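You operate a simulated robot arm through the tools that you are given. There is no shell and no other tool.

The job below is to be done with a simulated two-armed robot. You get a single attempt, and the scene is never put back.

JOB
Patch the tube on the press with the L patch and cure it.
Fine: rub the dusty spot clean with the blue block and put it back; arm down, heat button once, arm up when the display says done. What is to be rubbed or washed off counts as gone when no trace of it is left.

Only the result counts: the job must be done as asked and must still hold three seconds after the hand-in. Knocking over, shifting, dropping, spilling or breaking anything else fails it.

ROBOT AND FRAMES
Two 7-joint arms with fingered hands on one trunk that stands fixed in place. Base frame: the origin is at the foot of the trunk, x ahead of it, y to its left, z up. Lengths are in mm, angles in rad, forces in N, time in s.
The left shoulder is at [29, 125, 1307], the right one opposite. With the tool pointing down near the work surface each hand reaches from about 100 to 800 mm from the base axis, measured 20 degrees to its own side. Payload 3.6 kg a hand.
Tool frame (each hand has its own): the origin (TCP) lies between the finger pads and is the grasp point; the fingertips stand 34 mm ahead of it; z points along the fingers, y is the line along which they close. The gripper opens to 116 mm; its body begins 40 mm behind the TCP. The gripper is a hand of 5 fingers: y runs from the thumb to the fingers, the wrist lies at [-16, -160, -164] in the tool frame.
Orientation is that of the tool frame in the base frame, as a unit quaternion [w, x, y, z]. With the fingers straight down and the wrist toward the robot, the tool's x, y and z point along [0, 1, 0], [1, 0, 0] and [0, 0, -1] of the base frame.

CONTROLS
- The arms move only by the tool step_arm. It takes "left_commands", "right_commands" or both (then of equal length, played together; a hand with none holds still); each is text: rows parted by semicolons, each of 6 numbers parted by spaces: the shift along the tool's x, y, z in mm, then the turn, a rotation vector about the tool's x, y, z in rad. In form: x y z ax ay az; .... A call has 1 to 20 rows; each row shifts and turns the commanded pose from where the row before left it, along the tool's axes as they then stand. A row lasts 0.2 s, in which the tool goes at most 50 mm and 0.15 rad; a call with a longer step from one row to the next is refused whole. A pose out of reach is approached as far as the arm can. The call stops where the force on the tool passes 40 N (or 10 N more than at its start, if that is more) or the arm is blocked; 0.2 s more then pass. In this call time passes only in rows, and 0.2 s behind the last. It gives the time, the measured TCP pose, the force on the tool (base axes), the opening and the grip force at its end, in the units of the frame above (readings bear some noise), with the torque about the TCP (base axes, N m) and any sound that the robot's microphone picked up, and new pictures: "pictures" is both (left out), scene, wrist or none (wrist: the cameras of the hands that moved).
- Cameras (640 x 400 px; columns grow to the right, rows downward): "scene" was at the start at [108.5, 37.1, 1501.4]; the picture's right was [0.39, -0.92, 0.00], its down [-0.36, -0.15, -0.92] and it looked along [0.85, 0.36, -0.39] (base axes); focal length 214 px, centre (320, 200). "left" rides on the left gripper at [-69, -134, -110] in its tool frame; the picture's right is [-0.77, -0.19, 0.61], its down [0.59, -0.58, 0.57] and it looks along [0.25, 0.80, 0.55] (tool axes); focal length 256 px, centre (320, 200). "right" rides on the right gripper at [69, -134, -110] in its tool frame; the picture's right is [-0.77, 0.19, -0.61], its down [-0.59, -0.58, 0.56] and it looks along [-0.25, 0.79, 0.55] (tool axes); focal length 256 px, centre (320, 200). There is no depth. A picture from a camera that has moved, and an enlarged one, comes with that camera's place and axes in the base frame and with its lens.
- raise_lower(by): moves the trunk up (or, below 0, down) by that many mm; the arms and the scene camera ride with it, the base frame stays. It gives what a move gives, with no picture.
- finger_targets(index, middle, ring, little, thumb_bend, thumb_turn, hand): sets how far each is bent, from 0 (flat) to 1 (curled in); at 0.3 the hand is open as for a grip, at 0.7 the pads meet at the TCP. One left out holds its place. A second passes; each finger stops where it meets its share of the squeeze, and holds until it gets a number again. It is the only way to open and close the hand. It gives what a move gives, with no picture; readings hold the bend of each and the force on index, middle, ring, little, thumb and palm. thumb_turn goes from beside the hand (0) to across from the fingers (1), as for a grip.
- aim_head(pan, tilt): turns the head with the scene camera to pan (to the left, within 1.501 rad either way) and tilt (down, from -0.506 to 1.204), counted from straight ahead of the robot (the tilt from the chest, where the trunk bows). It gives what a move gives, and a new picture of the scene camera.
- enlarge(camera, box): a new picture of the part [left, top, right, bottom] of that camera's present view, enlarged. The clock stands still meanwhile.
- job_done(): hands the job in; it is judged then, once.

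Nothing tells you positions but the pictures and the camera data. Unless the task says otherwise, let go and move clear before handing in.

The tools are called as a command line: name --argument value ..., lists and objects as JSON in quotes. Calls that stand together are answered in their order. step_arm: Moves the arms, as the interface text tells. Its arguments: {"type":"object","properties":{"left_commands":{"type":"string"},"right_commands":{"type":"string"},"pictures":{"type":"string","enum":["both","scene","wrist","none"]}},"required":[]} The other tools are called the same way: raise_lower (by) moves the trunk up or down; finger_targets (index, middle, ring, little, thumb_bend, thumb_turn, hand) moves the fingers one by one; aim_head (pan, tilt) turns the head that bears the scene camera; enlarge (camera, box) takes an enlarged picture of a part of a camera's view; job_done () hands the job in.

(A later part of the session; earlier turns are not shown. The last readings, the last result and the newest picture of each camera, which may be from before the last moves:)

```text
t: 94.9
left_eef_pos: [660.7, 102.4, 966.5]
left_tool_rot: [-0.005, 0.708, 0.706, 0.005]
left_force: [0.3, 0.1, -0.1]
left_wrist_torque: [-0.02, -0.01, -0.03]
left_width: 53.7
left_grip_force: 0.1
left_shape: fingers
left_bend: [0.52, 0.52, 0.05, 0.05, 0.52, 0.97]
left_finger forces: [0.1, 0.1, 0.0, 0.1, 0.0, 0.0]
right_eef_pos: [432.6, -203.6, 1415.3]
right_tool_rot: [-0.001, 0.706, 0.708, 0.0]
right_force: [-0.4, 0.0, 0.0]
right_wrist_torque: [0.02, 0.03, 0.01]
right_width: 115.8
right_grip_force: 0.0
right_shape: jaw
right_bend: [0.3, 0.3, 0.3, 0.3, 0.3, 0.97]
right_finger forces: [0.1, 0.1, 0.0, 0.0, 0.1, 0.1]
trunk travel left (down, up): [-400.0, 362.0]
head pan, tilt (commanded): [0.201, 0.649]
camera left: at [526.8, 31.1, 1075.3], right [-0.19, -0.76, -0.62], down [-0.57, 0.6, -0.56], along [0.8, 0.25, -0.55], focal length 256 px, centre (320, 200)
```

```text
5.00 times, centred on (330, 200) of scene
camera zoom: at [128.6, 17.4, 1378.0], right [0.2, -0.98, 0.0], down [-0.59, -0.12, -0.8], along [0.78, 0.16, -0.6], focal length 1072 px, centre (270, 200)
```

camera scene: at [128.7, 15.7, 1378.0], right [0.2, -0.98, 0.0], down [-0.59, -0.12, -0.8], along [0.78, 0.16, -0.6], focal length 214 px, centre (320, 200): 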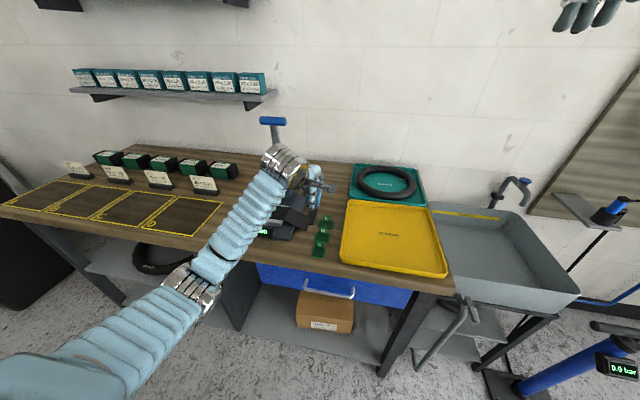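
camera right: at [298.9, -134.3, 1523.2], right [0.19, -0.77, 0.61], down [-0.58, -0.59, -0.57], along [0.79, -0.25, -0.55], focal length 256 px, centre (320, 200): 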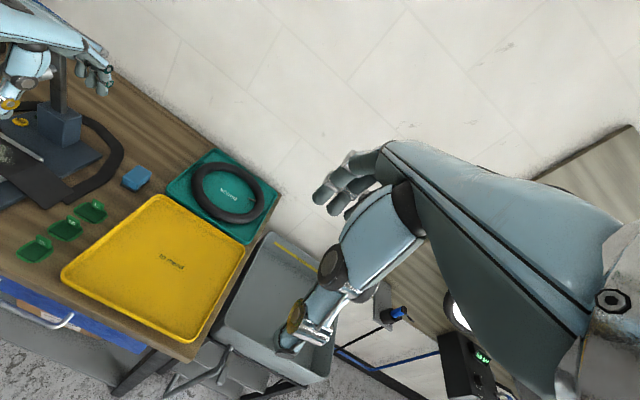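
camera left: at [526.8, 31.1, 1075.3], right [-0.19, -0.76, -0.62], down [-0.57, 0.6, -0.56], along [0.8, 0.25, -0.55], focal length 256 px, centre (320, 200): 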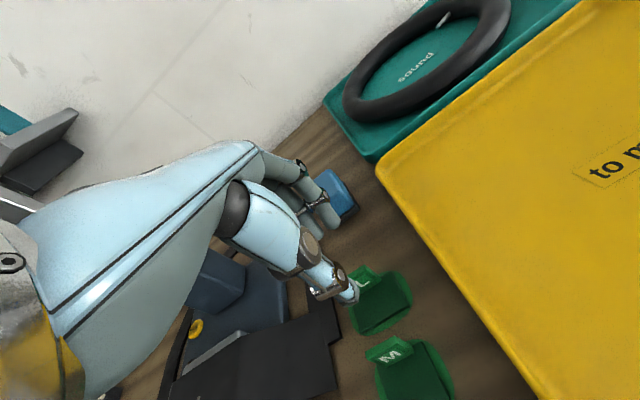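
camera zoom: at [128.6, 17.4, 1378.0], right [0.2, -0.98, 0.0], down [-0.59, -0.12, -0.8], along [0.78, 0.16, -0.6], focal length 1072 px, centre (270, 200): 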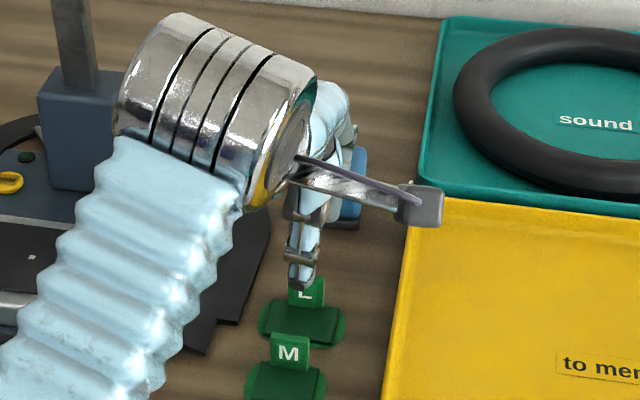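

The pinch straddles the tab well; index and middle sit about ±10 mm around the TCP. I'll shift 3 mm to centre on the tab and descend to z≈926.

step_arm --left_commands "-3 -1 12 0 0 0;0 0 14 0 0 0;0 0 14 0 0 0" --pictures "wrist"

enlarge --camera "left" --box '[260, 150, 420, 310]'

enlarge --camera "scene" --box '[310, 180, 360, 240]'

```text
t: 95.7
left_eef_pos: [660.2, 97.9, 926.7]
left_tool_rot: [-0.005, 0.708, 0.706, 0.004]
left_force: [0.2, -1.2, -0.1]
left_wrist_torque: [-0.03, 0.03, 0.01]
left_width: 53.9
left_grip_force: 0.0
left_shape: fingers
left_bend: [0.52, 0.52, 0.05, 0.05, 0.52, 0.97]
left_finger forces: [0.0, 0.0, 0.0, 0.1, 0.1, 0.1]
right_eef_pos: [432.6, -203.7, 1415.6]
right_tool_rot: [0.0, 0.707, 0.708, -0.001]
right_force: [-0.1, -1.2, -0.4]
right_wrist_torque: [0.0, 0.01, -0.02]
right_width: 115.9
right_grip_force: 0.0
right_shape: jaw
right_bend: [0.3, 0.3, 0.3, 0.3, 0.3, 0.97]
right_finger forces: [0.0, 0.0, 0.0, 0.0, 0.0, 0.1]
trunk travel left (down, up): [-400.0, 362.0]
head pan, tilt (commanded): [0.201, 0.649]
camera left: at [525.8, 27.6, 1035.7], right [-0.19, -0.76, -0.62], down [-0.57, 0.6, -0.56], along [0.8, 0.25, -0.55], focal length 256 px, centre (320, 200)
```

left: 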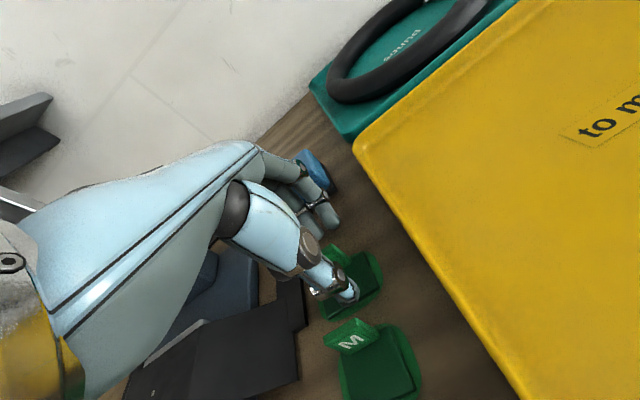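

```text
2.50 times, centred on (340, 230) of left
camera zoom: at [525.8, 27.6, 1035.7], right [-0.19, -0.76, -0.62], down [-0.57, 0.6, -0.56], along [0.8, 0.25, -0.55], focal length 640 px, centre (270, 125)
```

zoom: 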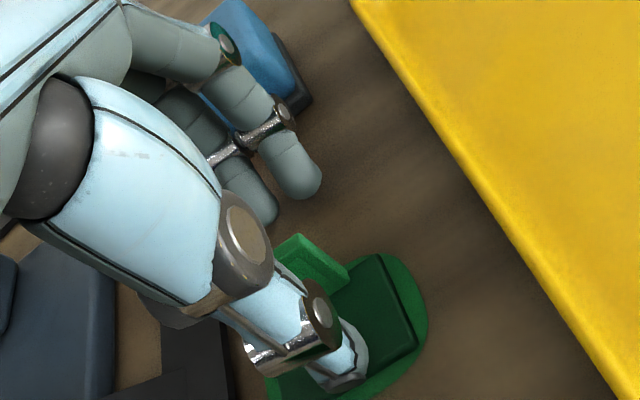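

```text
6.67 times, centred on (335, 210) of scene
camera zoom: at [128.5, 17.3, 1378.0], right [0.2, -0.98, 0.0], down [-0.59, -0.12, -0.8], along [0.78, 0.16, -0.6], focal length 1430 px, centre (220, 133)
```

zoom: 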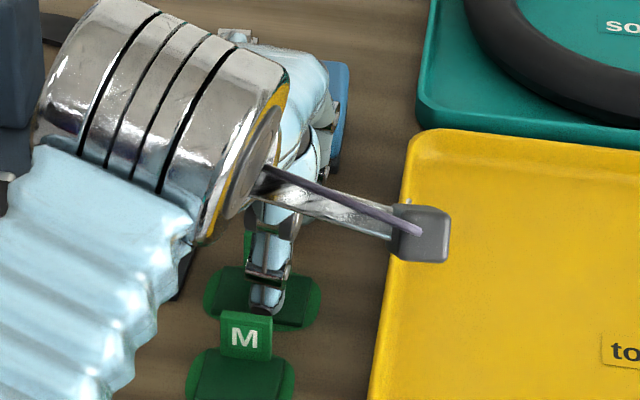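

The tab is between thumb and fingers. Closing the pinch on it now.

finger_targets --hand "left" --index 0.74 --middle 0.74 --thumb_bend 0.74

enlarge --camera "left" --box '[260, 150, 420, 310]'

```text
t: 96.7
left_eef_pos: [659.8, 99.4, 926.9]
left_tool_rot: [-0.005, 0.708, 0.706, 0.005]
left_force: [-1.0, 0.4, -0.3]
left_wrist_torque: [-0.04, 0.03, -0.03]
left_width: 2.0
left_grip_force: 14.5
left_shape: fingers
left_bend: [0.72, 0.72, 0.05, 0.05, 0.69, 0.97]
left_finger forces: [10.2, 4.5, 0.0, 0.0, 14.8, 0.0]
right_eef_pos: [432.4, -203.7, 1415.4]
right_tool_rot: [0.001, 0.708, 0.707, -0.001]
right_force: [-0.1, -0.2, -0.1]
right_wrist_torque: [0.01, -0.03, 0.03]
right_width: 115.8
right_grip_force: 0.0
right_shape: jaw
right_bend: [0.3, 0.3, 0.3, 0.3, 0.3, 0.97]
right_finger forces: [0.0, 0.0, 0.0, 0.1, 0.0, 0.0]
trunk travel left (down, up): [-400.0, 362.0]
head pan, tilt (commanded): [0.201, 0.649]
```

```text
2.50 times, centred on (340, 230) of left
camera zoom: at [525.8, 27.6, 1036.1], right [-0.19, -0.76, -0.62], down [-0.57, 0.6, -0.56], along [0.8, 0.25, -0.55], focal length 640 px, centre (270, 125)
```

zoom: 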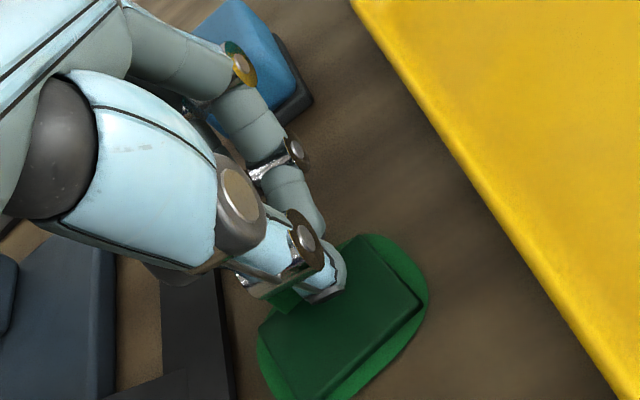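

The pinch closed at 2 mm with about 14 N. I'll lift slightly and check that the patch comes along.

step_arm --left_commands "0 0 -6 0 0 0;0 0 -10 0 0 0;0 0 -15 0 0 0" --pictures "wrist"

enlarge --camera "left" --box '[260, 190, 420, 350]'

enlarge --camera "scene" --box '[310, 170, 360, 240]'

```text
t: 97.5
left_eef_pos: [659.6, 98.3, 956.8]
left_tool_rot: [-0.005, 0.709, 0.706, 0.005]
left_force: [-1.2, 0.2, -0.3]
left_wrist_torque: [0.03, -0.01, -0.03]
left_width: 2.2
left_grip_force: 15.0
left_shape: fingers
left_bend: [0.72, 0.72, 0.05, 0.05, 0.69, 0.97]
left_finger forces: [10.3, 4.4, 0.0, 0.1, 14.7, 0.0]
right_eef_pos: [434.0, -203.7, 1415.4]
right_tool_rot: [0.0, 0.708, 0.707, 0.0]
right_force: [-0.5, 0.2, 0.7]
right_wrist_torque: [0.01, 0.0, 0.0]
right_width: 115.9
right_grip_force: 0.0
right_shape: jaw
right_bend: [0.3, 0.3, 0.3, 0.3, 0.3, 0.97]
right_finger forces: [0.0, 0.0, 0.0, 0.0, 0.0, 0.0]
trunk travel left (down, up): [-400.0, 362.0]
head pan, tilt (commanded): [0.201, 0.649]
camera left: at [524.9, 27.0, 1066.3], right [-0.19, -0.76, -0.62], down [-0.57, 0.6, -0.56], along [0.8, 0.25, -0.55], focal length 256 px, centre (320, 200)
```

left: 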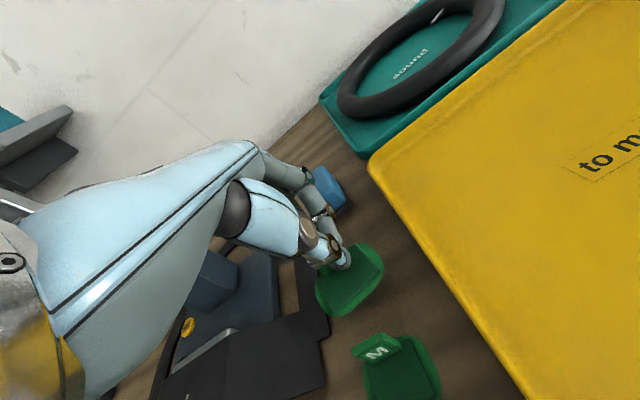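

```text
2.50 times, centred on (340, 270) of left
camera zoom: at [524.9, 27.0, 1066.3], right [-0.19, -0.76, -0.62], down [-0.57, 0.6, -0.56], along [0.8, 0.25, -0.55], focal length 640 px, centre (270, 25)
```

zoom: 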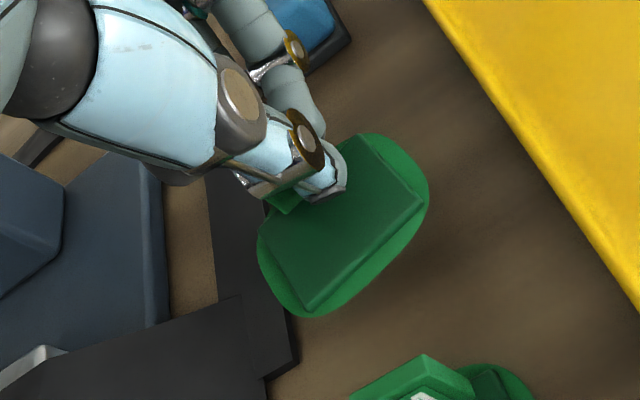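

```text
5.71 times, centred on (335, 205) of scene
camera zoom: at [128.4, 17.3, 1378.1], right [0.2, -0.98, 0.0], down [-0.59, -0.12, -0.8], along [0.78, 0.16, -0.6], focal length 1226 px, centre (234, 171)
```

zoom: 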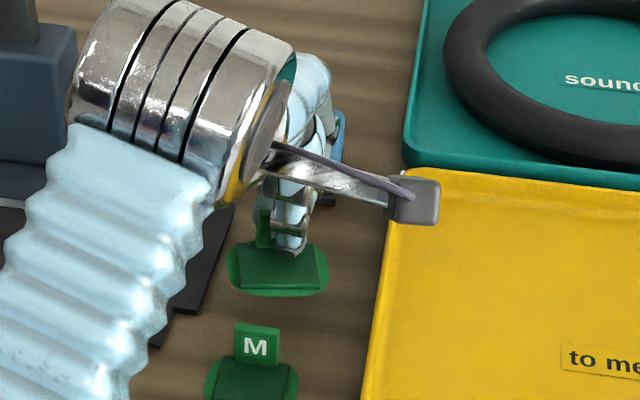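

The whole patch (oval, pad and tab) came up cleanly, yawed about 10° counter-clockwise in the pinch. I'll tuck ring and little back a bit, then carry it over to the press, correcting the yaw on the way.

finger_targets --hand "left" --ring 0.5 --little 0.5

step_arm --left_commands "0 0 -25 0 0 0;0 -15 -20 0 0 0;15 -15 0 0 0 0.05;35 0 0 0 0 0.05;35 0 0 0 0 0.05;35 0 0 0 0 0;35 0 0 0 0 0;27 0 0 0 0 0" --pictures "both"

enlarge --camera "left" --box '[240, 180, 440, 380]'

```text
t: 98.5
left_eef_pos: [659.3, 98.4, 956.4]
left_tool_rot: [-0.005, 0.708, 0.706, 0.005]
left_force: [0.8, 0.0, 0.2]
left_wrist_torque: [-0.01, -0.02, 0.02]
left_width: 2.1
left_grip_force: 14.5
left_shape: fingers
left_bend: [0.72, 0.72, 0.5, 0.5, 0.69, 0.97]
left_finger forces: [10.3, 4.6, 0.1, 0.0, 14.6, 0.0]
right_eef_pos: [431.8, -202.9, 1416.6]
right_tool_rot: [0.0, 0.707, 0.707, 0.0]
right_force: [-0.5, 0.0, -0.2]
right_wrist_torque: [0.02, 0.01, -0.02]
right_width: 115.9
right_grip_force: 0.0
right_shape: jaw
right_bend: [0.3, 0.3, 0.3, 0.3, 0.3, 0.97]
right_finger forces: [0.1, 0.0, 0.1, 0.0, 0.1, 0.0]
trunk travel left (down, up): [-400.0, 362.0]
head pan, tilt (commanded): [0.201, 0.649]
```

```text
t: 100.3
left_eef_pos: [650.6, 280.4, 1003.7]
left_tool_rot: [-0.004, 0.759, 0.651, 0.004]
left_force: [0.3, 0.1, -0.1]
left_wrist_torque: [0.01, 0.04, -0.03]
left_width: 1.8
left_grip_force: 14.9
left_shape: fingers
left_bend: [0.72, 0.72, 0.5, 0.5, 0.69, 0.96]
left_finger forces: [10.3, 4.4, 0.1, 0.0, 14.7, 0.1]
right_eef_pos: [432.3, -203.3, 1415.8]
right_tool_rot: [-0.001, 0.707, 0.707, 0.0]
right_force: [0.9, 1.1, 0.4]
right_wrist_torque: [0.0, -0.01, -0.01]
right_width: 116.0
right_grip_force: 0.1
right_shape: jaw
right_bend: [0.3, 0.3, 0.3, 0.3, 0.3, 0.97]
right_finger forces: [0.0, 0.0, 0.0, 0.0, 0.0, 0.0]
trunk travel left (down, up): [-400.0, 362.0]
head pan, tilt (commanded): [0.201, 0.649]
camera scene: at [128.4, 18.1, 1378.0], right [0.2, -0.98, 0.0], down [-0.59, -0.12, -0.8], along [0.78, 0.16, -0.6], focal length 214 px, centre (320, 200)
camera left: at [506.9, 230.3, 1113.9], right [-0.3, -0.72, -0.62], down [-0.48, 0.68, -0.56], along [0.82, 0.13, -0.55], focal length 256 px, centre (320, 200)
```

scene: 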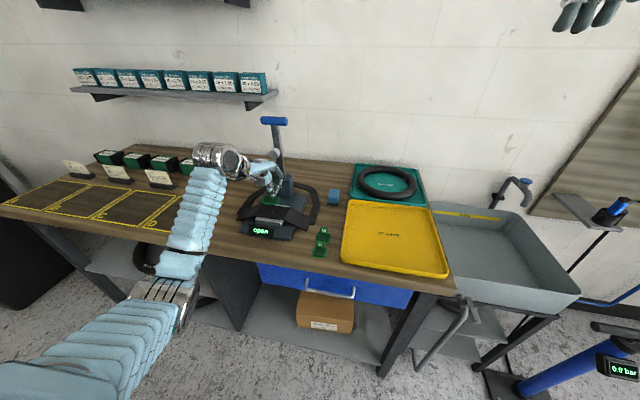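
left: 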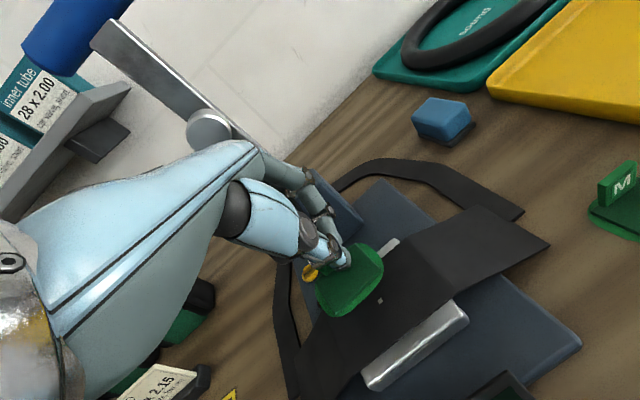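

```text
2.00 times, centred on (340, 280) of left
camera zoom: at [506.9, 230.3, 1113.9], right [-0.3, -0.72, -0.62], down [-0.48, 0.68, -0.56], along [0.82, 0.13, -0.55], focal length 512 px, centre (280, 40)
```

zoom: 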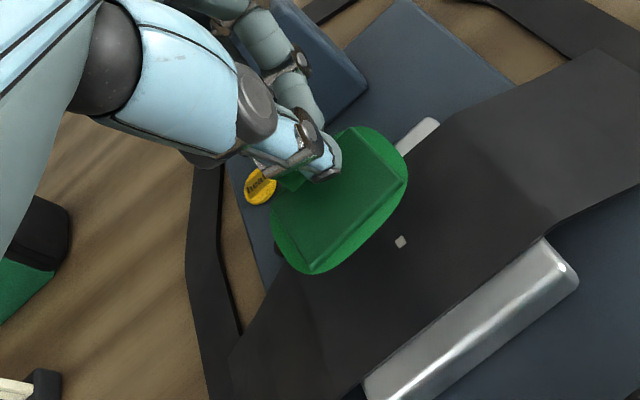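

The patch is aligned and nearly above the puncture (631, 281); pad centre is about 17 mm nearer than the TCP. I'll trim 3 mm in x and descend toward contact at z≈964.

step_arm --left_commands "0.3 -3 10 0 0 0;0 0 12 0 0 0;0 0 9 0 0 0" --pictures "wrist"

enlarge --camera "left" --box '[240, 180, 440, 380]'

enlarge --camera "scene" --box '[240, 165, 320, 245]'

```text
t: 101.1
left_eef_pos: [646.3, 280.2, 974.3]
left_tool_rot: [-0.006, 0.759, 0.651, 0.004]
left_force: [-0.6, 0.2, -0.1]
left_wrist_torque: [-0.02, -0.01, -0.01]
left_width: 2.0
left_grip_force: 15.2
left_shape: fingers
left_bend: [0.72, 0.72, 0.5, 0.5, 0.69, 0.96]
left_finger forces: [10.3, 4.6, 0.0, 0.0, 14.6, 0.1]
right_eef_pos: [431.5, -202.8, 1416.1]
right_tool_rot: [0.0, 0.707, 0.707, 0.0]
right_force: [-0.1, 0.9, 0.4]
right_wrist_torque: [0.06, 0.03, 0.0]
right_width: 115.8
right_grip_force: 0.0
right_shape: jaw
right_bend: [0.3, 0.3, 0.3, 0.3, 0.3, 0.97]
right_finger forces: [0.0, 0.0, 0.0, 0.1, 0.0, 0.1]
trunk travel left (down, up): [-400.0, 362.0]
head pan, tilt (commanded): [0.201, 0.649]
camera left: at [503.5, 230.1, 1082.8], right [-0.3, -0.72, -0.62], down [-0.48, 0.68, -0.56], along [0.82, 0.13, -0.55], focal length 256 px, centre (320, 200)
```

left: 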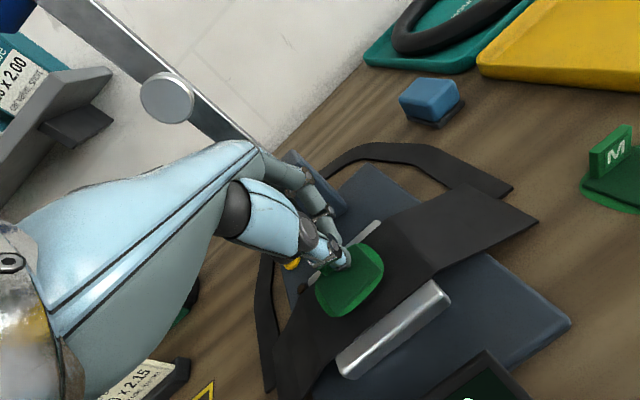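

```text
2.00 times, centred on (340, 280) of left
camera zoom: at [503.5, 230.1, 1082.8], right [-0.3, -0.72, -0.62], down [-0.48, 0.68, -0.56], along [0.82, 0.13, -0.55], focal length 512 px, centre (280, 40)
```

zoom: 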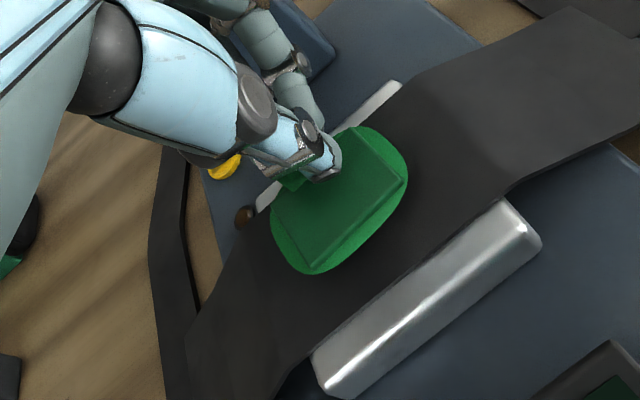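

```text
5.00 times, centred on (280, 205) of scene
camera zoom: at [128.4, 17.7, 1378.1], right [0.2, -0.98, 0.0], down [-0.59, -0.12, -0.8], along [0.78, 0.16, -0.6], focal length 1072 px, centre (520, 175)
```

zoom: 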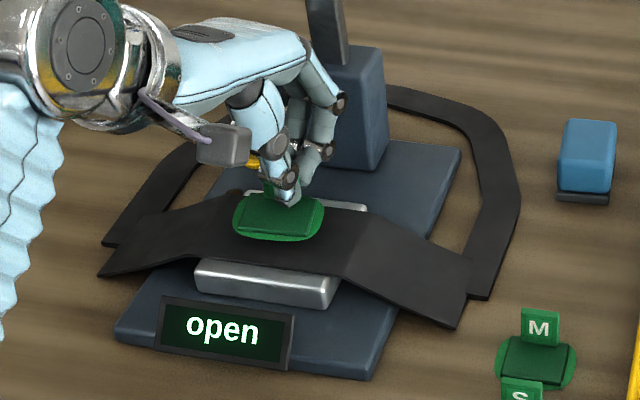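

The patch hovers about 10 mm over the puncture, centred within about 2–3 mm. I'll lower it in small steps until it touches.

step_arm --left_commands "0 0 4 0 0 0;0 0 3 0 0 0;0 0 2 0 0 0" --pictures "none"

step_arm --left_commands "0 0 1.5 0 0 0;0 0 1.5 0 0 0" --pictures "wrist"

```text
t: 101.9
left_eef_pos: [646.8, 280.5, 965.3]
left_tool_rot: [-0.004, 0.759, 0.651, 0.005]
left_force: [0.1, -0.2, -0.1]
left_wrist_torque: [0.03, -0.01, 0.03]
left_width: 2.1
left_grip_force: 14.7
left_shape: fingers
left_bend: [0.72, 0.72, 0.5, 0.5, 0.69, 0.96]
left_finger forces: [10.4, 4.6, 0.1, 0.0, 14.7, 0.0]
right_eef_pos: [432.7, -203.2, 1415.8]
right_tool_rot: [-0.001, 0.707, 0.707, 0.0]
right_force: [0.1, 0.5, -0.4]
right_wrist_torque: [-0.01, -0.04, 0.03]
right_width: 116.0
right_grip_force: 0.1
right_shape: jaw
right_bend: [0.3, 0.3, 0.3, 0.3, 0.3, 0.97]
right_finger forces: [0.1, 0.1, 0.2, 0.0, 0.1, 0.0]
trunk travel left (down, up): [-400.0, 362.0]
head pan, tilt (commanded): [0.201, 0.649]
```

```text
t: 102.5
left_eef_pos: [647.6, 281.2, 963.4]
left_tool_rot: [-0.003, 0.759, 0.651, 0.005]
left_force: [0.6, 0.4, 5.8]
left_wrist_torque: [-0.04, 0.03, 0.0]
left_width: 1.9
left_grip_force: 16.3
left_shape: fingers
left_bend: [0.72, 0.73, 0.5, 0.5, 0.69, 0.96]
left_finger forces: [11.1, 5.8, 0.0, 0.0, 15.4, 0.0]
right_eef_pos: [430.6, -203.3, 1416.2]
right_tool_rot: [-0.001, 0.707, 0.707, 0.0]
right_force: [-0.4, -0.4, 0.6]
right_wrist_torque: [-0.03, 0.04, -0.03]
right_width: 115.9
right_grip_force: 0.0
right_shape: jaw
right_bend: [0.3, 0.3, 0.3, 0.3, 0.3, 0.97]
right_finger forces: [0.1, 0.0, 0.1, 0.0, 0.0, 0.0]
trunk travel left (down, up): [-400.0, 362.0]
head pan, tilt (commanded): [0.201, 0.649]
camera left: at [503.6, 229.9, 1072.5], right [-0.3, -0.72, -0.62], down [-0.48, 0.68, -0.56], along [0.83, 0.13, -0.55], focal length 256 px, centre (320, 200)
```

left: 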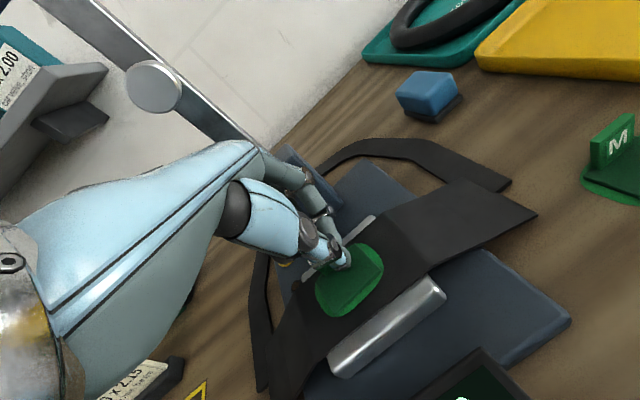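

Contact with about 6 N. I'll check the patch's placement in the scene view before releasing.

enlarge --camera "scene" --box '[250, 180, 310, 230]'

enlarge --camera "left" --box '[260, 200, 420, 360]'

```text
8.00 times, centred on (280, 205) of scene
camera zoom: at [127.9, 17.3, 1378.2], right [0.2, -0.98, 0.0], down [-0.59, -0.12, -0.8], along [0.78, 0.16, -0.6], focal length 1716 px, centre (640, 160)
```

zoom: 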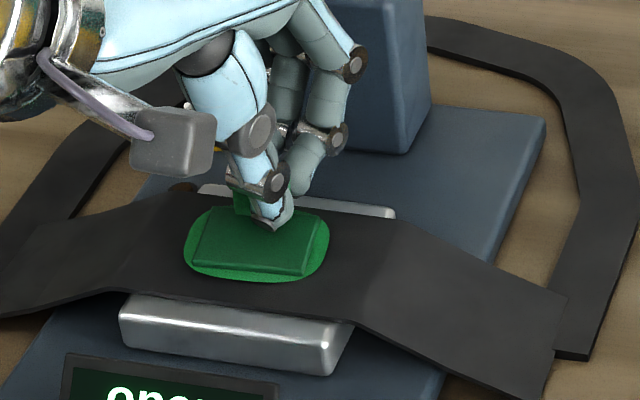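

```text
2.50 times, centred on (340, 280) of left
camera zoom: at [503.6, 229.9, 1072.5], right [-0.3, -0.72, -0.62], down [-0.48, 0.68, -0.56], along [0.83, 0.13, -0.55], focal length 640 px, centre (270, 0)
```

zoom: 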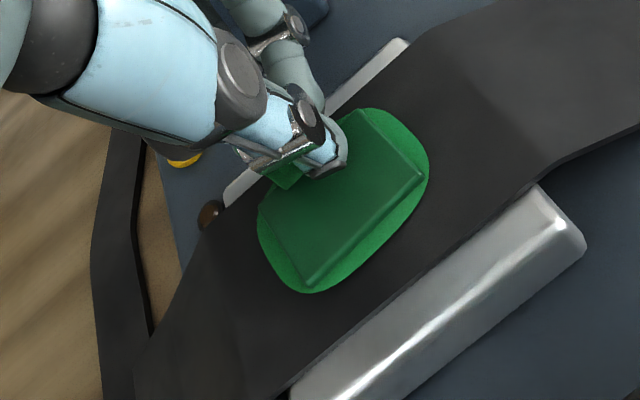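

The patch lies at about (633, 283), covering the puncture at (631, 281). I'll release the tab.

finger_targets --hand "left" --index 0.55 --middle 0.55 --thumb_bend 0.55

step_arm --left_commands "0 0 -10 0 0 0;0 0 -15 0 0 0;0 0 -15 0 0 0" --pictures "wrist"

enlarge --camera "left" --box '[260, 200, 460, 380]'

enlarge --camera "scene" --box '[250, 170, 310, 230]'

```text
t: 103.5
left_eef_pos: [647.6, 281.6, 962.2]
left_tool_rot: [-0.005, 0.759, 0.651, 0.004]
left_force: [-0.6, 1.4, -0.3]
left_wrist_torque: [-0.03, 0.01, 0.03]
left_width: 44.2
left_grip_force: 0.1
left_shape: fingers
left_bend: [0.55, 0.55, 0.5, 0.5, 0.55, 0.97]
left_finger forces: [0.1, 0.1, 0.0, 0.0, 0.1, 0.1]
right_eef_pos: [432.7, -204.3, 1414.3]
right_tool_rot: [0.0, 0.707, 0.707, -0.001]
right_force: [1.0, 0.7, -0.7]
right_wrist_torque: [-0.03, 0.0, 0.01]
right_width: 115.9
right_grip_force: 0.1
right_shape: jaw
right_bend: [0.3, 0.3, 0.3, 0.3, 0.3, 0.97]
right_finger forces: [0.0, 0.0, 0.1, 0.0, 0.1, 0.0]
trunk travel left (down, up): [-400.0, 362.0]
head pan, tilt (commanded): [0.201, 0.649]
```

```text
t: 104.3
left_eef_pos: [648.4, 280.0, 1001.4]
left_tool_rot: [-0.006, 0.759, 0.651, 0.005]
left_force: [0.3, -0.5, 0.5]
left_wrist_torque: [-0.01, 0.01, 0.05]
left_width: 44.3
left_grip_force: 0.1
left_shape: fingers
left_bend: [0.55, 0.55, 0.5, 0.5, 0.55, 0.97]
left_finger forces: [0.0, 0.0, 0.1, 0.0, 0.0, 0.0]
right_eef_pos: [432.8, -204.1, 1415.7]
right_tool_rot: [0.0, 0.708, 0.707, 0.0]
right_force: [0.6, -0.2, -0.5]
right_wrist_torque: [0.01, 0.0, -0.01]
right_width: 115.9
right_grip_force: 0.1
right_shape: jaw
right_bend: [0.3, 0.3, 0.3, 0.3, 0.3, 0.97]
right_finger forces: [0.1, 0.0, 0.0, 0.1, 0.1, 0.1]
trunk travel left (down, up): [-400.0, 362.0]
head pan, tilt (commanded): [0.201, 0.649]
camera left: at [504.8, 229.7, 1112.0], right [-0.3, -0.72, -0.62], down [-0.48, 0.68, -0.56], along [0.82, 0.13, -0.55], focal length 256 px, centre (320, 200)
```

left: 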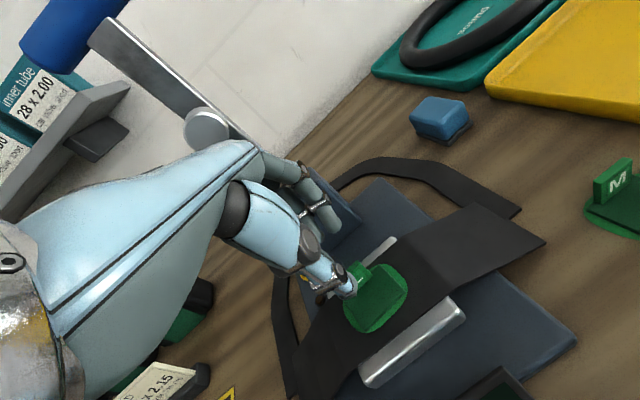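

```text
2.22 times, centred on (360, 290) of left
camera zoom: at [504.8, 229.7, 1112.0], right [-0.3, -0.72, -0.62], down [-0.48, 0.68, -0.56], along [0.82, 0.13, -0.55], focal length 569 px, centre (231, 0)
```

zoom: 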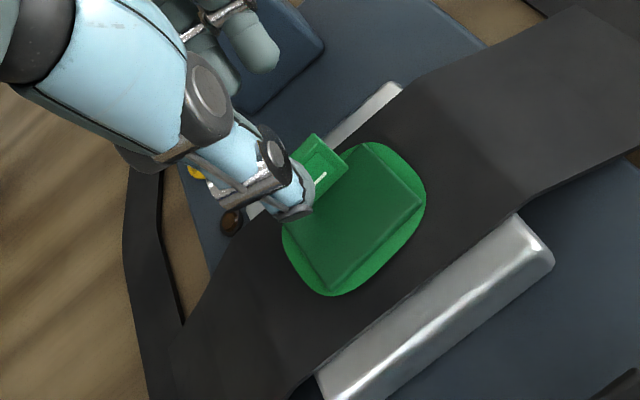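

```text
6.67 times, centred on (280, 200) of scene
camera zoom: at [128.3, 17.5, 1378.1], right [0.2, -0.98, 0.0], down [-0.59, -0.12, -0.8], along [0.78, 0.16, -0.6], focal length 1430 px, centre (587, 200)
```

zoom: 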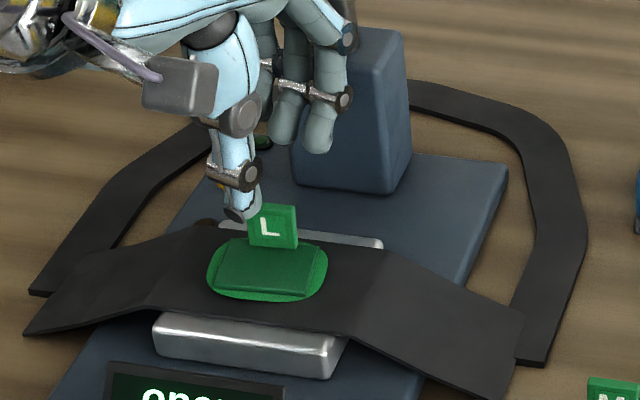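

The patch lies flat on the tube over the puncture with its tab behind. Next is the lever: I'll back the hand off, straighten its yaw and raise the trunk by 200 so the arm works comfortably at handle height.

step_arm --left_commands "0 -5 -15 0 0 0;0 -30 -5 0 0 -0.05;0 -30 0 0 0 -0.05;0 -30 0 0 0 -0.05" --pictures "none"

raise_lower --by 200

finger_targets --hand "left" --index 0.3 --middle 0.3 --ring 0.3 --little 0.3 --thumb_bend 0.3

aim_head --pan 0.35 --tilt 0.75

```text
t: 105.3
left_eef_pos: [550.0, 290.0, 1021.7]
left_tool_rot: [-0.005, 0.708, 0.706, 0.005]
left_force: [-0.1, 0.4, -0.8]
left_wrist_torque: [0.02, -0.02, -0.06]
left_width: 44.2
left_grip_force: 0.0
left_shape: fingers
left_bend: [0.55, 0.55, 0.5, 0.5, 0.55, 0.97]
left_finger forces: [0.0, 0.1, 0.0, 0.0, 0.0, 0.0]
right_eef_pos: [431.9, -203.9, 1416.0]
right_tool_rot: [0.0, 0.707, 0.707, 0.0]
right_force: [-0.1, 0.0, 0.3]
right_wrist_torque: [-0.01, 0.0, 0.03]
right_width: 115.7
right_grip_force: 0.1
right_shape: jaw
right_bend: [0.3, 0.3, 0.3, 0.3, 0.3, 0.97]
right_finger forces: [0.1, 0.0, 0.0, 0.1, 0.0, 0.0]
trunk travel left (down, up): [-400.0, 362.0]
head pan, tilt (commanded): [0.201, 0.649]
```

```text
t: 107.5
left_eef_pos: [552.6, 289.9, 1220.8]
left_tool_rot: [-0.004, 0.709, 0.706, 0.005]
left_force: [0.1, -0.2, 0.8]
left_wrist_torque: [-0.04, -0.01, 0.04]
left_width: 44.4
left_grip_force: 0.0
left_shape: fingers
left_bend: [0.55, 0.55, 0.5, 0.5, 0.55, 0.97]
left_finger forces: [0.1, 0.0, 0.0, 0.0, 0.1, 0.0]
right_eef_pos: [431.9, -203.1, 1614.7]
right_tool_rot: [0.0, 0.707, 0.707, -0.001]
right_force: [-0.2, -0.1, -0.9]
right_wrist_torque: [0.01, -0.01, 0.0]
right_width: 115.8
right_grip_force: 0.0
right_shape: jaw
right_bend: [0.3, 0.3, 0.3, 0.3, 0.3, 0.97]
right_finger forces: [0.0, 0.0, 0.0, 0.0, 0.0, 0.0]
trunk travel left (down, up): [-600.0, 162.0]
head pan, tilt (commanded): [0.201, 0.649]
```

```text
t: 108.5
left_eef_pos: [552.2, 289.7, 1221.9]
left_tool_rot: [-0.005, 0.708, 0.706, 0.005]
left_force: [1.4, 0.3, 0.4]
left_wrist_torque: [-0.01, 0.0, 0.04]
left_width: 117.2
left_grip_force: 0.1
left_shape: fingers
left_bend: [0.3, 0.3, 0.3, 0.3, 0.3, 0.97]
left_finger forces: [0.0, 0.0, 0.0, 0.0, 0.0, 0.0]
right_eef_pos: [432.4, -202.9, 1615.9]
right_tool_rot: [-0.001, 0.707, 0.707, 0.0]
right_force: [-0.6, -0.1, -0.3]
right_wrist_torque: [-0.03, -0.02, -0.02]
right_width: 115.9
right_grip_force: 0.1
right_shape: jaw
right_bend: [0.3, 0.3, 0.3, 0.3, 0.3, 0.97]
right_finger forces: [0.1, 0.0, 0.1, 0.1, 0.0, 0.0]
trunk travel left (down, up): [-600.0, 162.0]
head pan, tilt (commanded): [0.201, 0.649]
```

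```text
t: 109.2
left_eef_pos: [553.2, 288.9, 1222.3]
left_tool_rot: [-0.005, 0.709, 0.706, 0.005]
left_force: [0.9, 1.0, 1.1]
left_wrist_torque: [-0.01, -0.01, -0.01]
left_width: 117.5
left_grip_force: 0.0
left_shape: fingers
left_bend: [0.3, 0.3, 0.3, 0.3, 0.3, 0.97]
left_finger forces: [0.1, 0.0, 0.0, 0.0, 0.0, 0.0]
right_eef_pos: [431.9, -204.1, 1615.5]
right_tool_rot: [0.0, 0.707, 0.707, 0.0]
right_force: [-0.8, -0.8, -0.9]
right_wrist_torque: [0.0, 0.01, 0.02]
right_width: 115.9
right_grip_force: 0.0
right_shape: jaw
right_bend: [0.3, 0.3, 0.3, 0.3, 0.3, 0.97]
right_finger forces: [0.0, 0.1, 0.0, 0.1, 0.0, 0.1]
trunk travel left (down, up): [-600.0, 162.0]
head pan, tilt (commanded): [0.351, 0.75]
camera scene: at [92.3, 28.7, 1570.7], right [0.34, -0.94, 0.0], down [-0.64, -0.23, -0.73], along [0.69, 0.25, -0.68], focal length 214 px, centre (320, 200)
```

scene: 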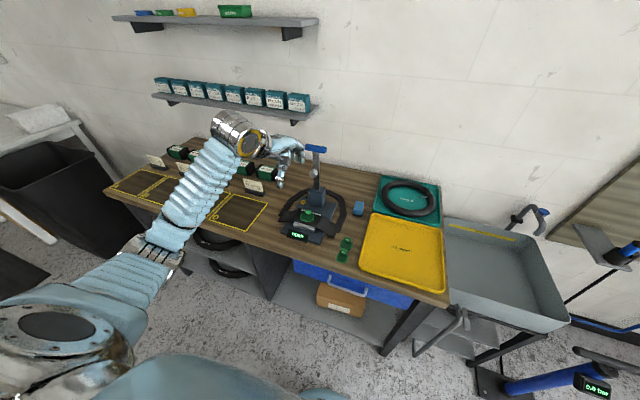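

Good posture. I'll zoom on the lever and patch to refine their geometry from here.

enlarge --camera "scene" --box '[270, 130, 370, 250]'

enlarge --camera "left" --box '[320, 130, 640, 400]'

```text
3.33 times, centred on (320, 190) of scene
camera zoom: at [92.3, 28.7, 1570.7], right [0.34, -0.94, 0.0], down [-0.64, -0.23, -0.73], along [0.69, 0.25, -0.68], focal length 715 px, centre (320, 233)
```

zoom: 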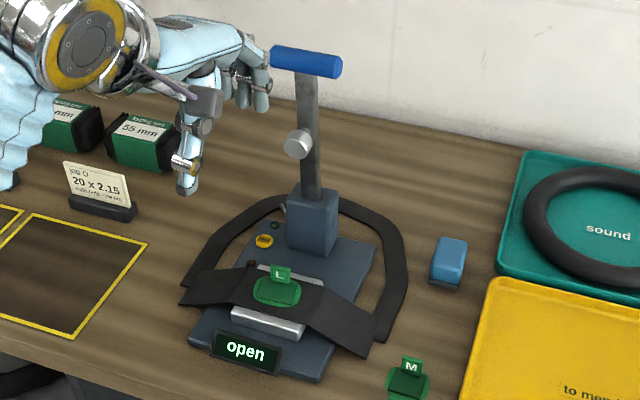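

```text
1.48 times, centred on (480, 265) of left
camera zoom: at [418.3, 218.5, 1330.9], right [-0.19, -0.76, -0.62], down [-0.57, 0.6, -0.56], along [0.8, 0.25, -0.55], focal length 379 px, centre (83, 104)
```

zoom: 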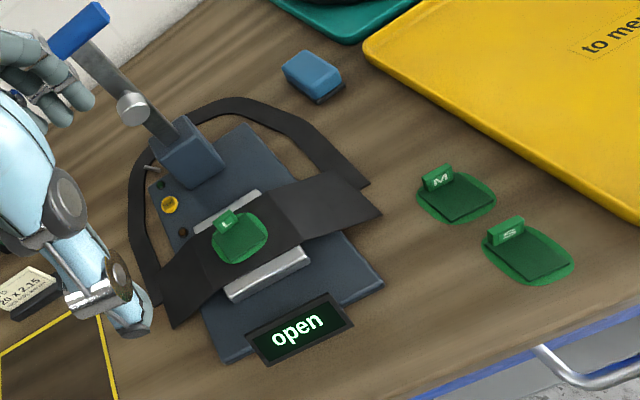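

Bar centre confirmed at (737, 281, 1180), left end at y≈320. I'll go around to the left with the hand open, forward to x≈736 and then slide right so the bar's left half enters between thumb and fingers.

step_arm --left_commands "47 0 0 0 0 0;47 0 0 0 0 0;47 0 0 0 0 0;0 46 5 0 0 0;0 46 5 0 0 0;0 46 5 0 0 0;0 46 5 0 0 0" --pictures "scene"

enlarge --camera "left" --box '[0, 0, 640, 400]'

```text
t: 110.8
left_eef_pos: [741.6, 424.2, 1202.0]
left_tool_rot: [-0.006, 0.709, 0.705, 0.006]
left_force: [0.8, -0.6, -0.4]
left_wrist_torque: [0.0, 0.0, -0.01]
left_width: 117.7
left_grip_force: 0.0
left_shape: fingers
left_bend: [0.3, 0.3, 0.3, 0.3, 0.3, 0.97]
left_finger forces: [0.1, 0.0, 0.1, 0.0, 0.1, 0.1]
right_eef_pos: [434.7, -207.8, 1614.9]
right_tool_rot: [-0.002, 0.708, 0.706, -0.001]
right_force: [0.4, 0.4, -0.9]
right_wrist_torque: [0.02, 0.02, -0.04]
right_width: 116.0
right_grip_force: 0.0
right_shape: jaw
right_bend: [0.3, 0.3, 0.3, 0.3, 0.3, 0.97]
right_finger forces: [0.0, 0.0, 0.0, 0.1, 0.0, 0.1]
trunk travel left (down, up): [-600.0, 162.0]
head pan, tilt (commanded): [0.351, 0.75]
camera scene: at [95.2, 25.7, 1570.6], right [0.34, -0.94, 0.0], down [-0.64, -0.23, -0.73], along [0.69, 0.25, -0.68], focal length 214 px, centre (320, 200)
```

scene: 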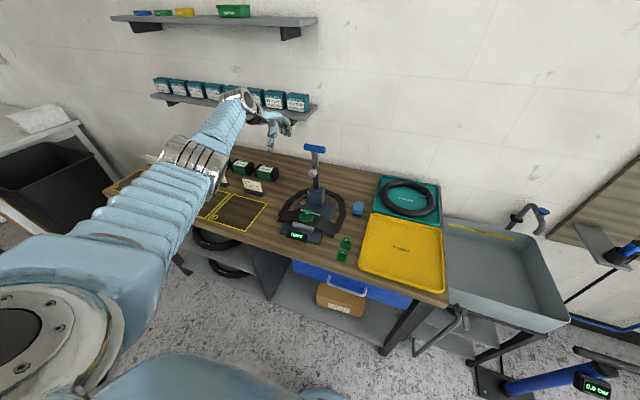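

```text
1.00 times, centred on (320, 200) of left (not enlarged: the box is as wide or as high as the picture)
camera zoom: at [606.3, 353.9, 1310.8], right [-0.19, -0.76, -0.62], down [-0.57, 0.6, -0.55], along [0.8, 0.25, -0.55], focal length 256 px, centre (320, 200)
```

zoom: 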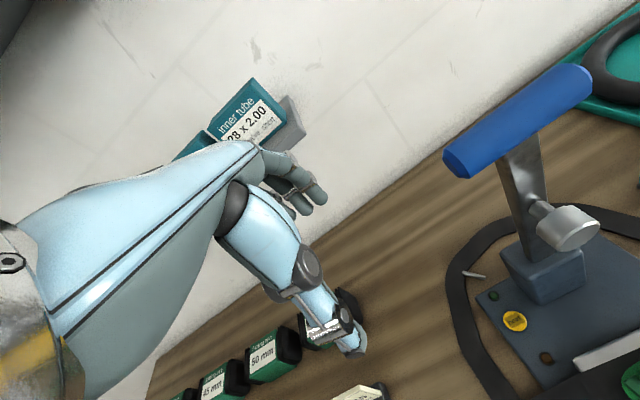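

The bar is lined up between thumb and fingers. Sliding right to bring the bar's left half into the hand.

step_arm --left_commands "-37 -1.5 0 0 0 0;-37 -1.5 0 0 0 0;-37 -1.5 1 0 0 0" --pictures "wrist"

enlarge --camera "left" --box '[220, 120, 460, 370]'

enlarge --camera "scene" --box '[260, 100, 360, 220]'

```text
t: 111.6
left_eef_pos: [732.7, 318.1, 1202.0]
left_tool_rot: [-0.005, 0.709, 0.705, 0.005]
left_force: [0.7, -0.5, -1.5]
left_wrist_torque: [-0.04, 0.02, -0.01]
left_width: 117.7
left_grip_force: 0.0
left_shape: fingers
left_bend: [0.3, 0.3, 0.3, 0.3, 0.3, 0.97]
left_finger forces: [0.1, 0.0, 0.1, 0.1, 0.0, 0.0]
right_eef_pos: [433.0, -204.4, 1615.6]
right_tool_rot: [0.0, 0.707, 0.707, 0.001]
right_force: [-0.6, 0.7, -0.6]
right_wrist_torque: [0.01, 0.0, 0.01]
right_width: 115.9
right_grip_force: 0.0
right_shape: jaw
right_bend: [0.3, 0.3, 0.3, 0.3, 0.3, 0.97]
right_finger forces: [0.0, 0.0, 0.0, 0.0, 0.0, 0.0]
trunk travel left (down, up): [-600.0, 162.0]
head pan, tilt (commanded): [0.351, 0.75]
camera left: at [598.3, 246.8, 1310.7], right [-0.19, -0.76, -0.62], down [-0.57, 0.6, -0.56], along [0.8, 0.25, -0.55], focal length 256 px, centre (320, 200)
```

left: 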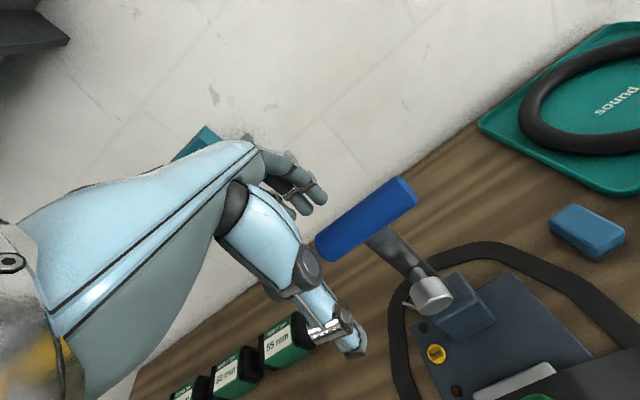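

```text
1.60 times, centred on (340, 245) of left
camera zoom: at [598.3, 246.8, 1310.7], right [-0.19, -0.76, -0.62], down [-0.57, 0.6, -0.56], along [0.8, 0.25, -0.55], focal length 410 px, centre (288, 128)
```

zoom: 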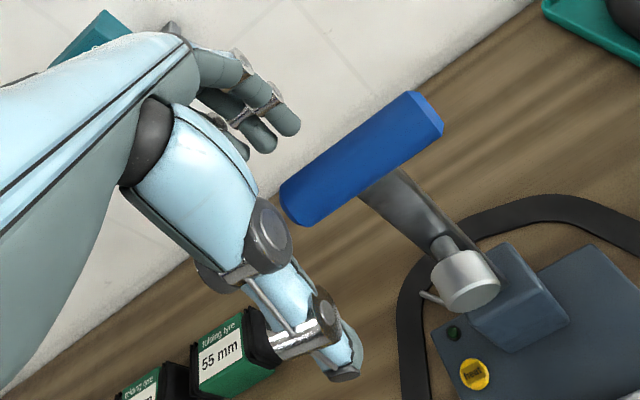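

```text
3.33 times, centred on (310, 160) of scene
camera zoom: at [92.2, 28.2, 1570.7], right [0.34, -0.94, 0.0], down [-0.64, -0.23, -0.73], along [0.69, 0.25, -0.68], focal length 715 px, centre (353, 333)
```

zoom: 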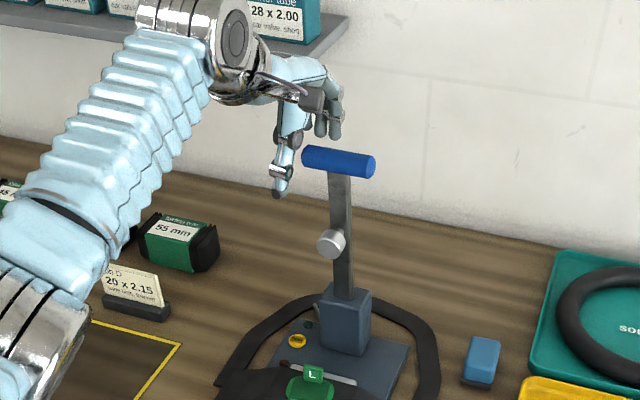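

The bar's left end is just entering. I'll slide 7 mm further right and 3 mm forward, then close index, middle and thumb on the bar.

step_arm --left_commands "-7 3 0 0 0 0" --pictures "none"

finger_targets --hand "left" --index 0.68 --middle 0.68 --thumb_bend 0.68

enlarge --camera "left" --box '[220, 120, 460, 370]'

enlarge --camera "scene" --box '[260, 100, 360, 220]'

```text
t: 112.0
left_eef_pos: [734.8, 312.9, 1200.0]
left_tool_rot: [-0.005, 0.708, 0.706, 0.004]
left_force: [-0.5, 0.1, -0.8]
left_wrist_torque: [0.03, 0.01, -0.03]
left_width: 117.6
left_grip_force: 0.1
left_shape: fingers
left_bend: [0.3, 0.3, 0.3, 0.3, 0.3, 0.97]
left_finger forces: [0.0, 0.1, 0.0, 0.0, 0.0, 0.0]
right_eef_pos: [432.6, -204.4, 1615.0]
right_tool_rot: [0.0, 0.707, 0.707, 0.0]
right_force: [0.9, -0.3, -0.1]
right_wrist_torque: [-0.02, 0.02, 0.0]
right_width: 116.0
right_grip_force: 0.0
right_shape: jaw
right_bend: [0.3, 0.3, 0.3, 0.3, 0.3, 0.97]
right_finger forces: [0.0, 0.0, 0.1, 0.0, 0.1, 0.0]
trunk travel left (down, up): [-600.0, 162.0]
head pan, tilt (commanded): [0.351, 0.75]
```

```text
t: 113.0
left_eef_pos: [735.6, 314.1, 1200.3]
left_tool_rot: [-0.006, 0.709, 0.706, 0.004]
left_force: [-4.1, 0.7, -3.7]
left_wrist_torque: [0.03, 0.03, -0.02]
left_width: 18.6
left_grip_force: 8.1
left_shape: fingers
left_bend: [0.65, 0.65, 0.3, 0.3, 0.65, 0.97]
left_finger forces: [4.3, 3.1, 0.0, 0.1, 9.7, 0.1]
right_eef_pos: [432.4, -202.8, 1615.3]
right_tool_rot: [0.0, 0.707, 0.707, 0.0]
right_force: [-0.1, 0.0, -0.1]
right_wrist_torque: [0.0, -0.02, 0.02]
right_width: 115.9
right_grip_force: 0.1
right_shape: jaw
right_bend: [0.3, 0.3, 0.3, 0.3, 0.3, 0.97]
right_finger forces: [0.1, 0.1, 0.0, 0.1, 0.0, 0.1]
trunk travel left (down, up): [-600.0, 162.0]
head pan, tilt (commanded): [0.351, 0.75]
```

```text
1.60 times, centred on (340, 245) of left
camera zoom: at [600.6, 241.9, 1309.6], right [-0.19, -0.76, -0.62], down [-0.58, 0.6, -0.56], along [0.8, 0.25, -0.55], focal length 410 px, centre (288, 128)
```

zoom: 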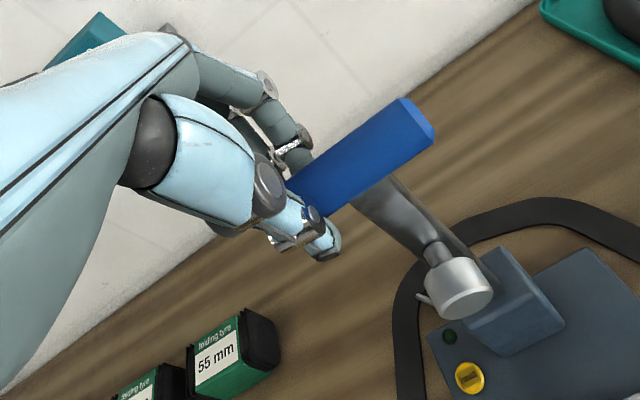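

```text
3.33 times, centred on (310, 160) of scene
camera zoom: at [92.1, 29.0, 1570.7], right [0.34, -0.94, 0.0], down [-0.64, -0.23, -0.73], along [0.69, 0.25, -0.68], focal length 715 px, centre (353, 333)
```

zoom: 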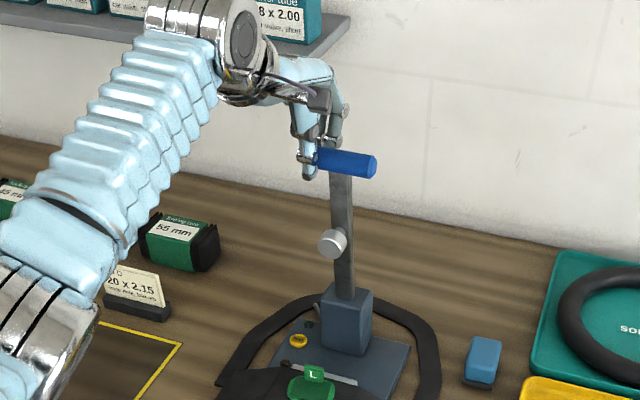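

I have the bar's left half with a light grip. I'll start pulling it along its arc toward the robot in small steps, watching the force.

step_arm --left_commands "0 -5 0.5 0 0 0;0 -5 0.6 0 0 0;0 -10 1.5 0 0 0;0 -10 1.9 0 0 0;0 -9.5 2.2 0 0 0" --pictures "none"

enlarge --camera "scene" --box '[260, 100, 360, 220]'

```text
t: 114.2
left_eef_pos: [696.8, 311.5, 1192.9]
left_tool_rot: [-0.004, 0.708, 0.706, 0.004]
left_force: [2.1, 2.3, -4.5]
left_wrist_torque: [0.12, -0.21, 0.0]
left_width: 18.4
left_grip_force: 7.7
left_shape: fingers
left_bend: [0.66, 0.66, 0.3, 0.3, 0.65, 0.97]
left_finger forces: [4.1, 3.8, 0.0, 0.1, 7.9, 0.0]
right_eef_pos: [434.0, -202.1, 1615.4]
right_tool_rot: [-0.001, 0.707, 0.707, -0.001]
right_force: [0.0, -0.8, -0.9]
right_wrist_torque: [0.0, -0.03, 0.02]
right_width: 115.9
right_grip_force: 0.0
right_shape: jaw
right_bend: [0.3, 0.3, 0.3, 0.3, 0.3, 0.97]
right_finger forces: [0.1, 0.1, 0.1, 0.1, 0.1, 0.0]
trunk travel left (down, up): [-600.0, 162.0]
head pan, tilt (commanded): [0.351, 0.75]
```

```text
3.33 times, centred on (310, 160) of scene
camera zoom: at [93.3, 29.8, 1570.6], right [0.34, -0.94, 0.0], down [-0.64, -0.23, -0.73], along [0.69, 0.25, -0.68], focal length 715 px, centre (353, 333)
```

zoom: 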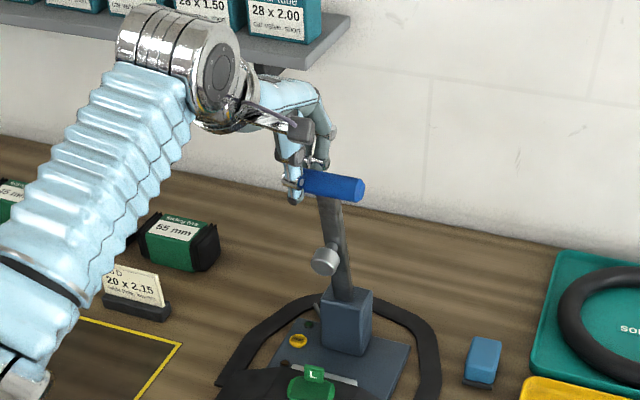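

The lever swings smoothly with just a few newtons. Continuing along the arc to about 35°.

step_arm --left_commands "0 -11.8 3.5 0 0 0;0 -11.9 4.3 0 0 0;0 -11.3 4.9 0 0 0;0 -11 5.5 0 0 0;0 -10.9 6.4 0 0 0;0 -10.3 6.7 0 0 0" --pictures "none"

enlarge --camera "scene" --box '[250, 120, 350, 240]'

```text
t: 115.6
left_eef_pos: [630.4, 314.5, 1162.0]
left_tool_rot: [-0.004, 0.708, 0.706, 0.005]
left_force: [4.4, 0.8, -3.6]
left_wrist_torque: [0.06, -0.17, -0.03]
left_width: 16.1
left_grip_force: 6.4
left_shape: fingers
left_bend: [0.66, 0.66, 0.3, 0.3, 0.66, 0.97]
left_finger forces: [3.7, 3.2, 0.1, 0.1, 5.4, 0.0]
right_eef_pos: [433.3, -202.8, 1615.6]
right_tool_rot: [-0.001, 0.707, 0.708, 0.0]
right_force: [0.6, -0.5, -0.2]
right_wrist_torque: [0.03, 0.03, 0.01]
right_width: 115.9
right_grip_force: 0.1
right_shape: jaw
right_bend: [0.3, 0.3, 0.3, 0.3, 0.3, 0.97]
right_finger forces: [0.0, 0.1, 0.0, 0.0, 0.1, 0.1]
trunk travel left (down, up): [-600.0, 162.0]
head pan, tilt (commanded): [0.351, 0.75]
```

```text
3.33 times, centred on (300, 180) of scene
camera zoom: at [93.3, 29.5, 1570.6], right [0.34, -0.94, 0.0], down [-0.64, -0.23, -0.73], along [0.69, 0.25, -0.68], focal length 715 px, centre (387, 267)
```

zoom: 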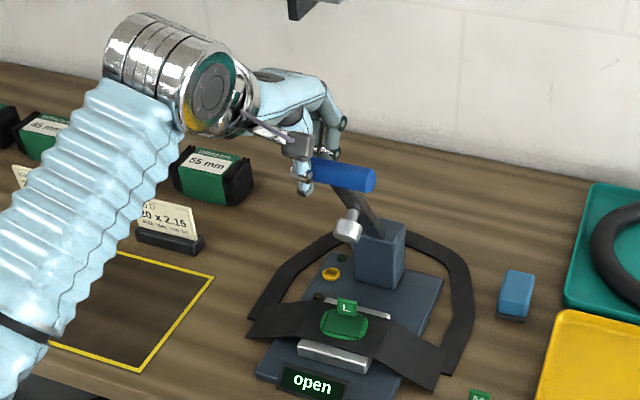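

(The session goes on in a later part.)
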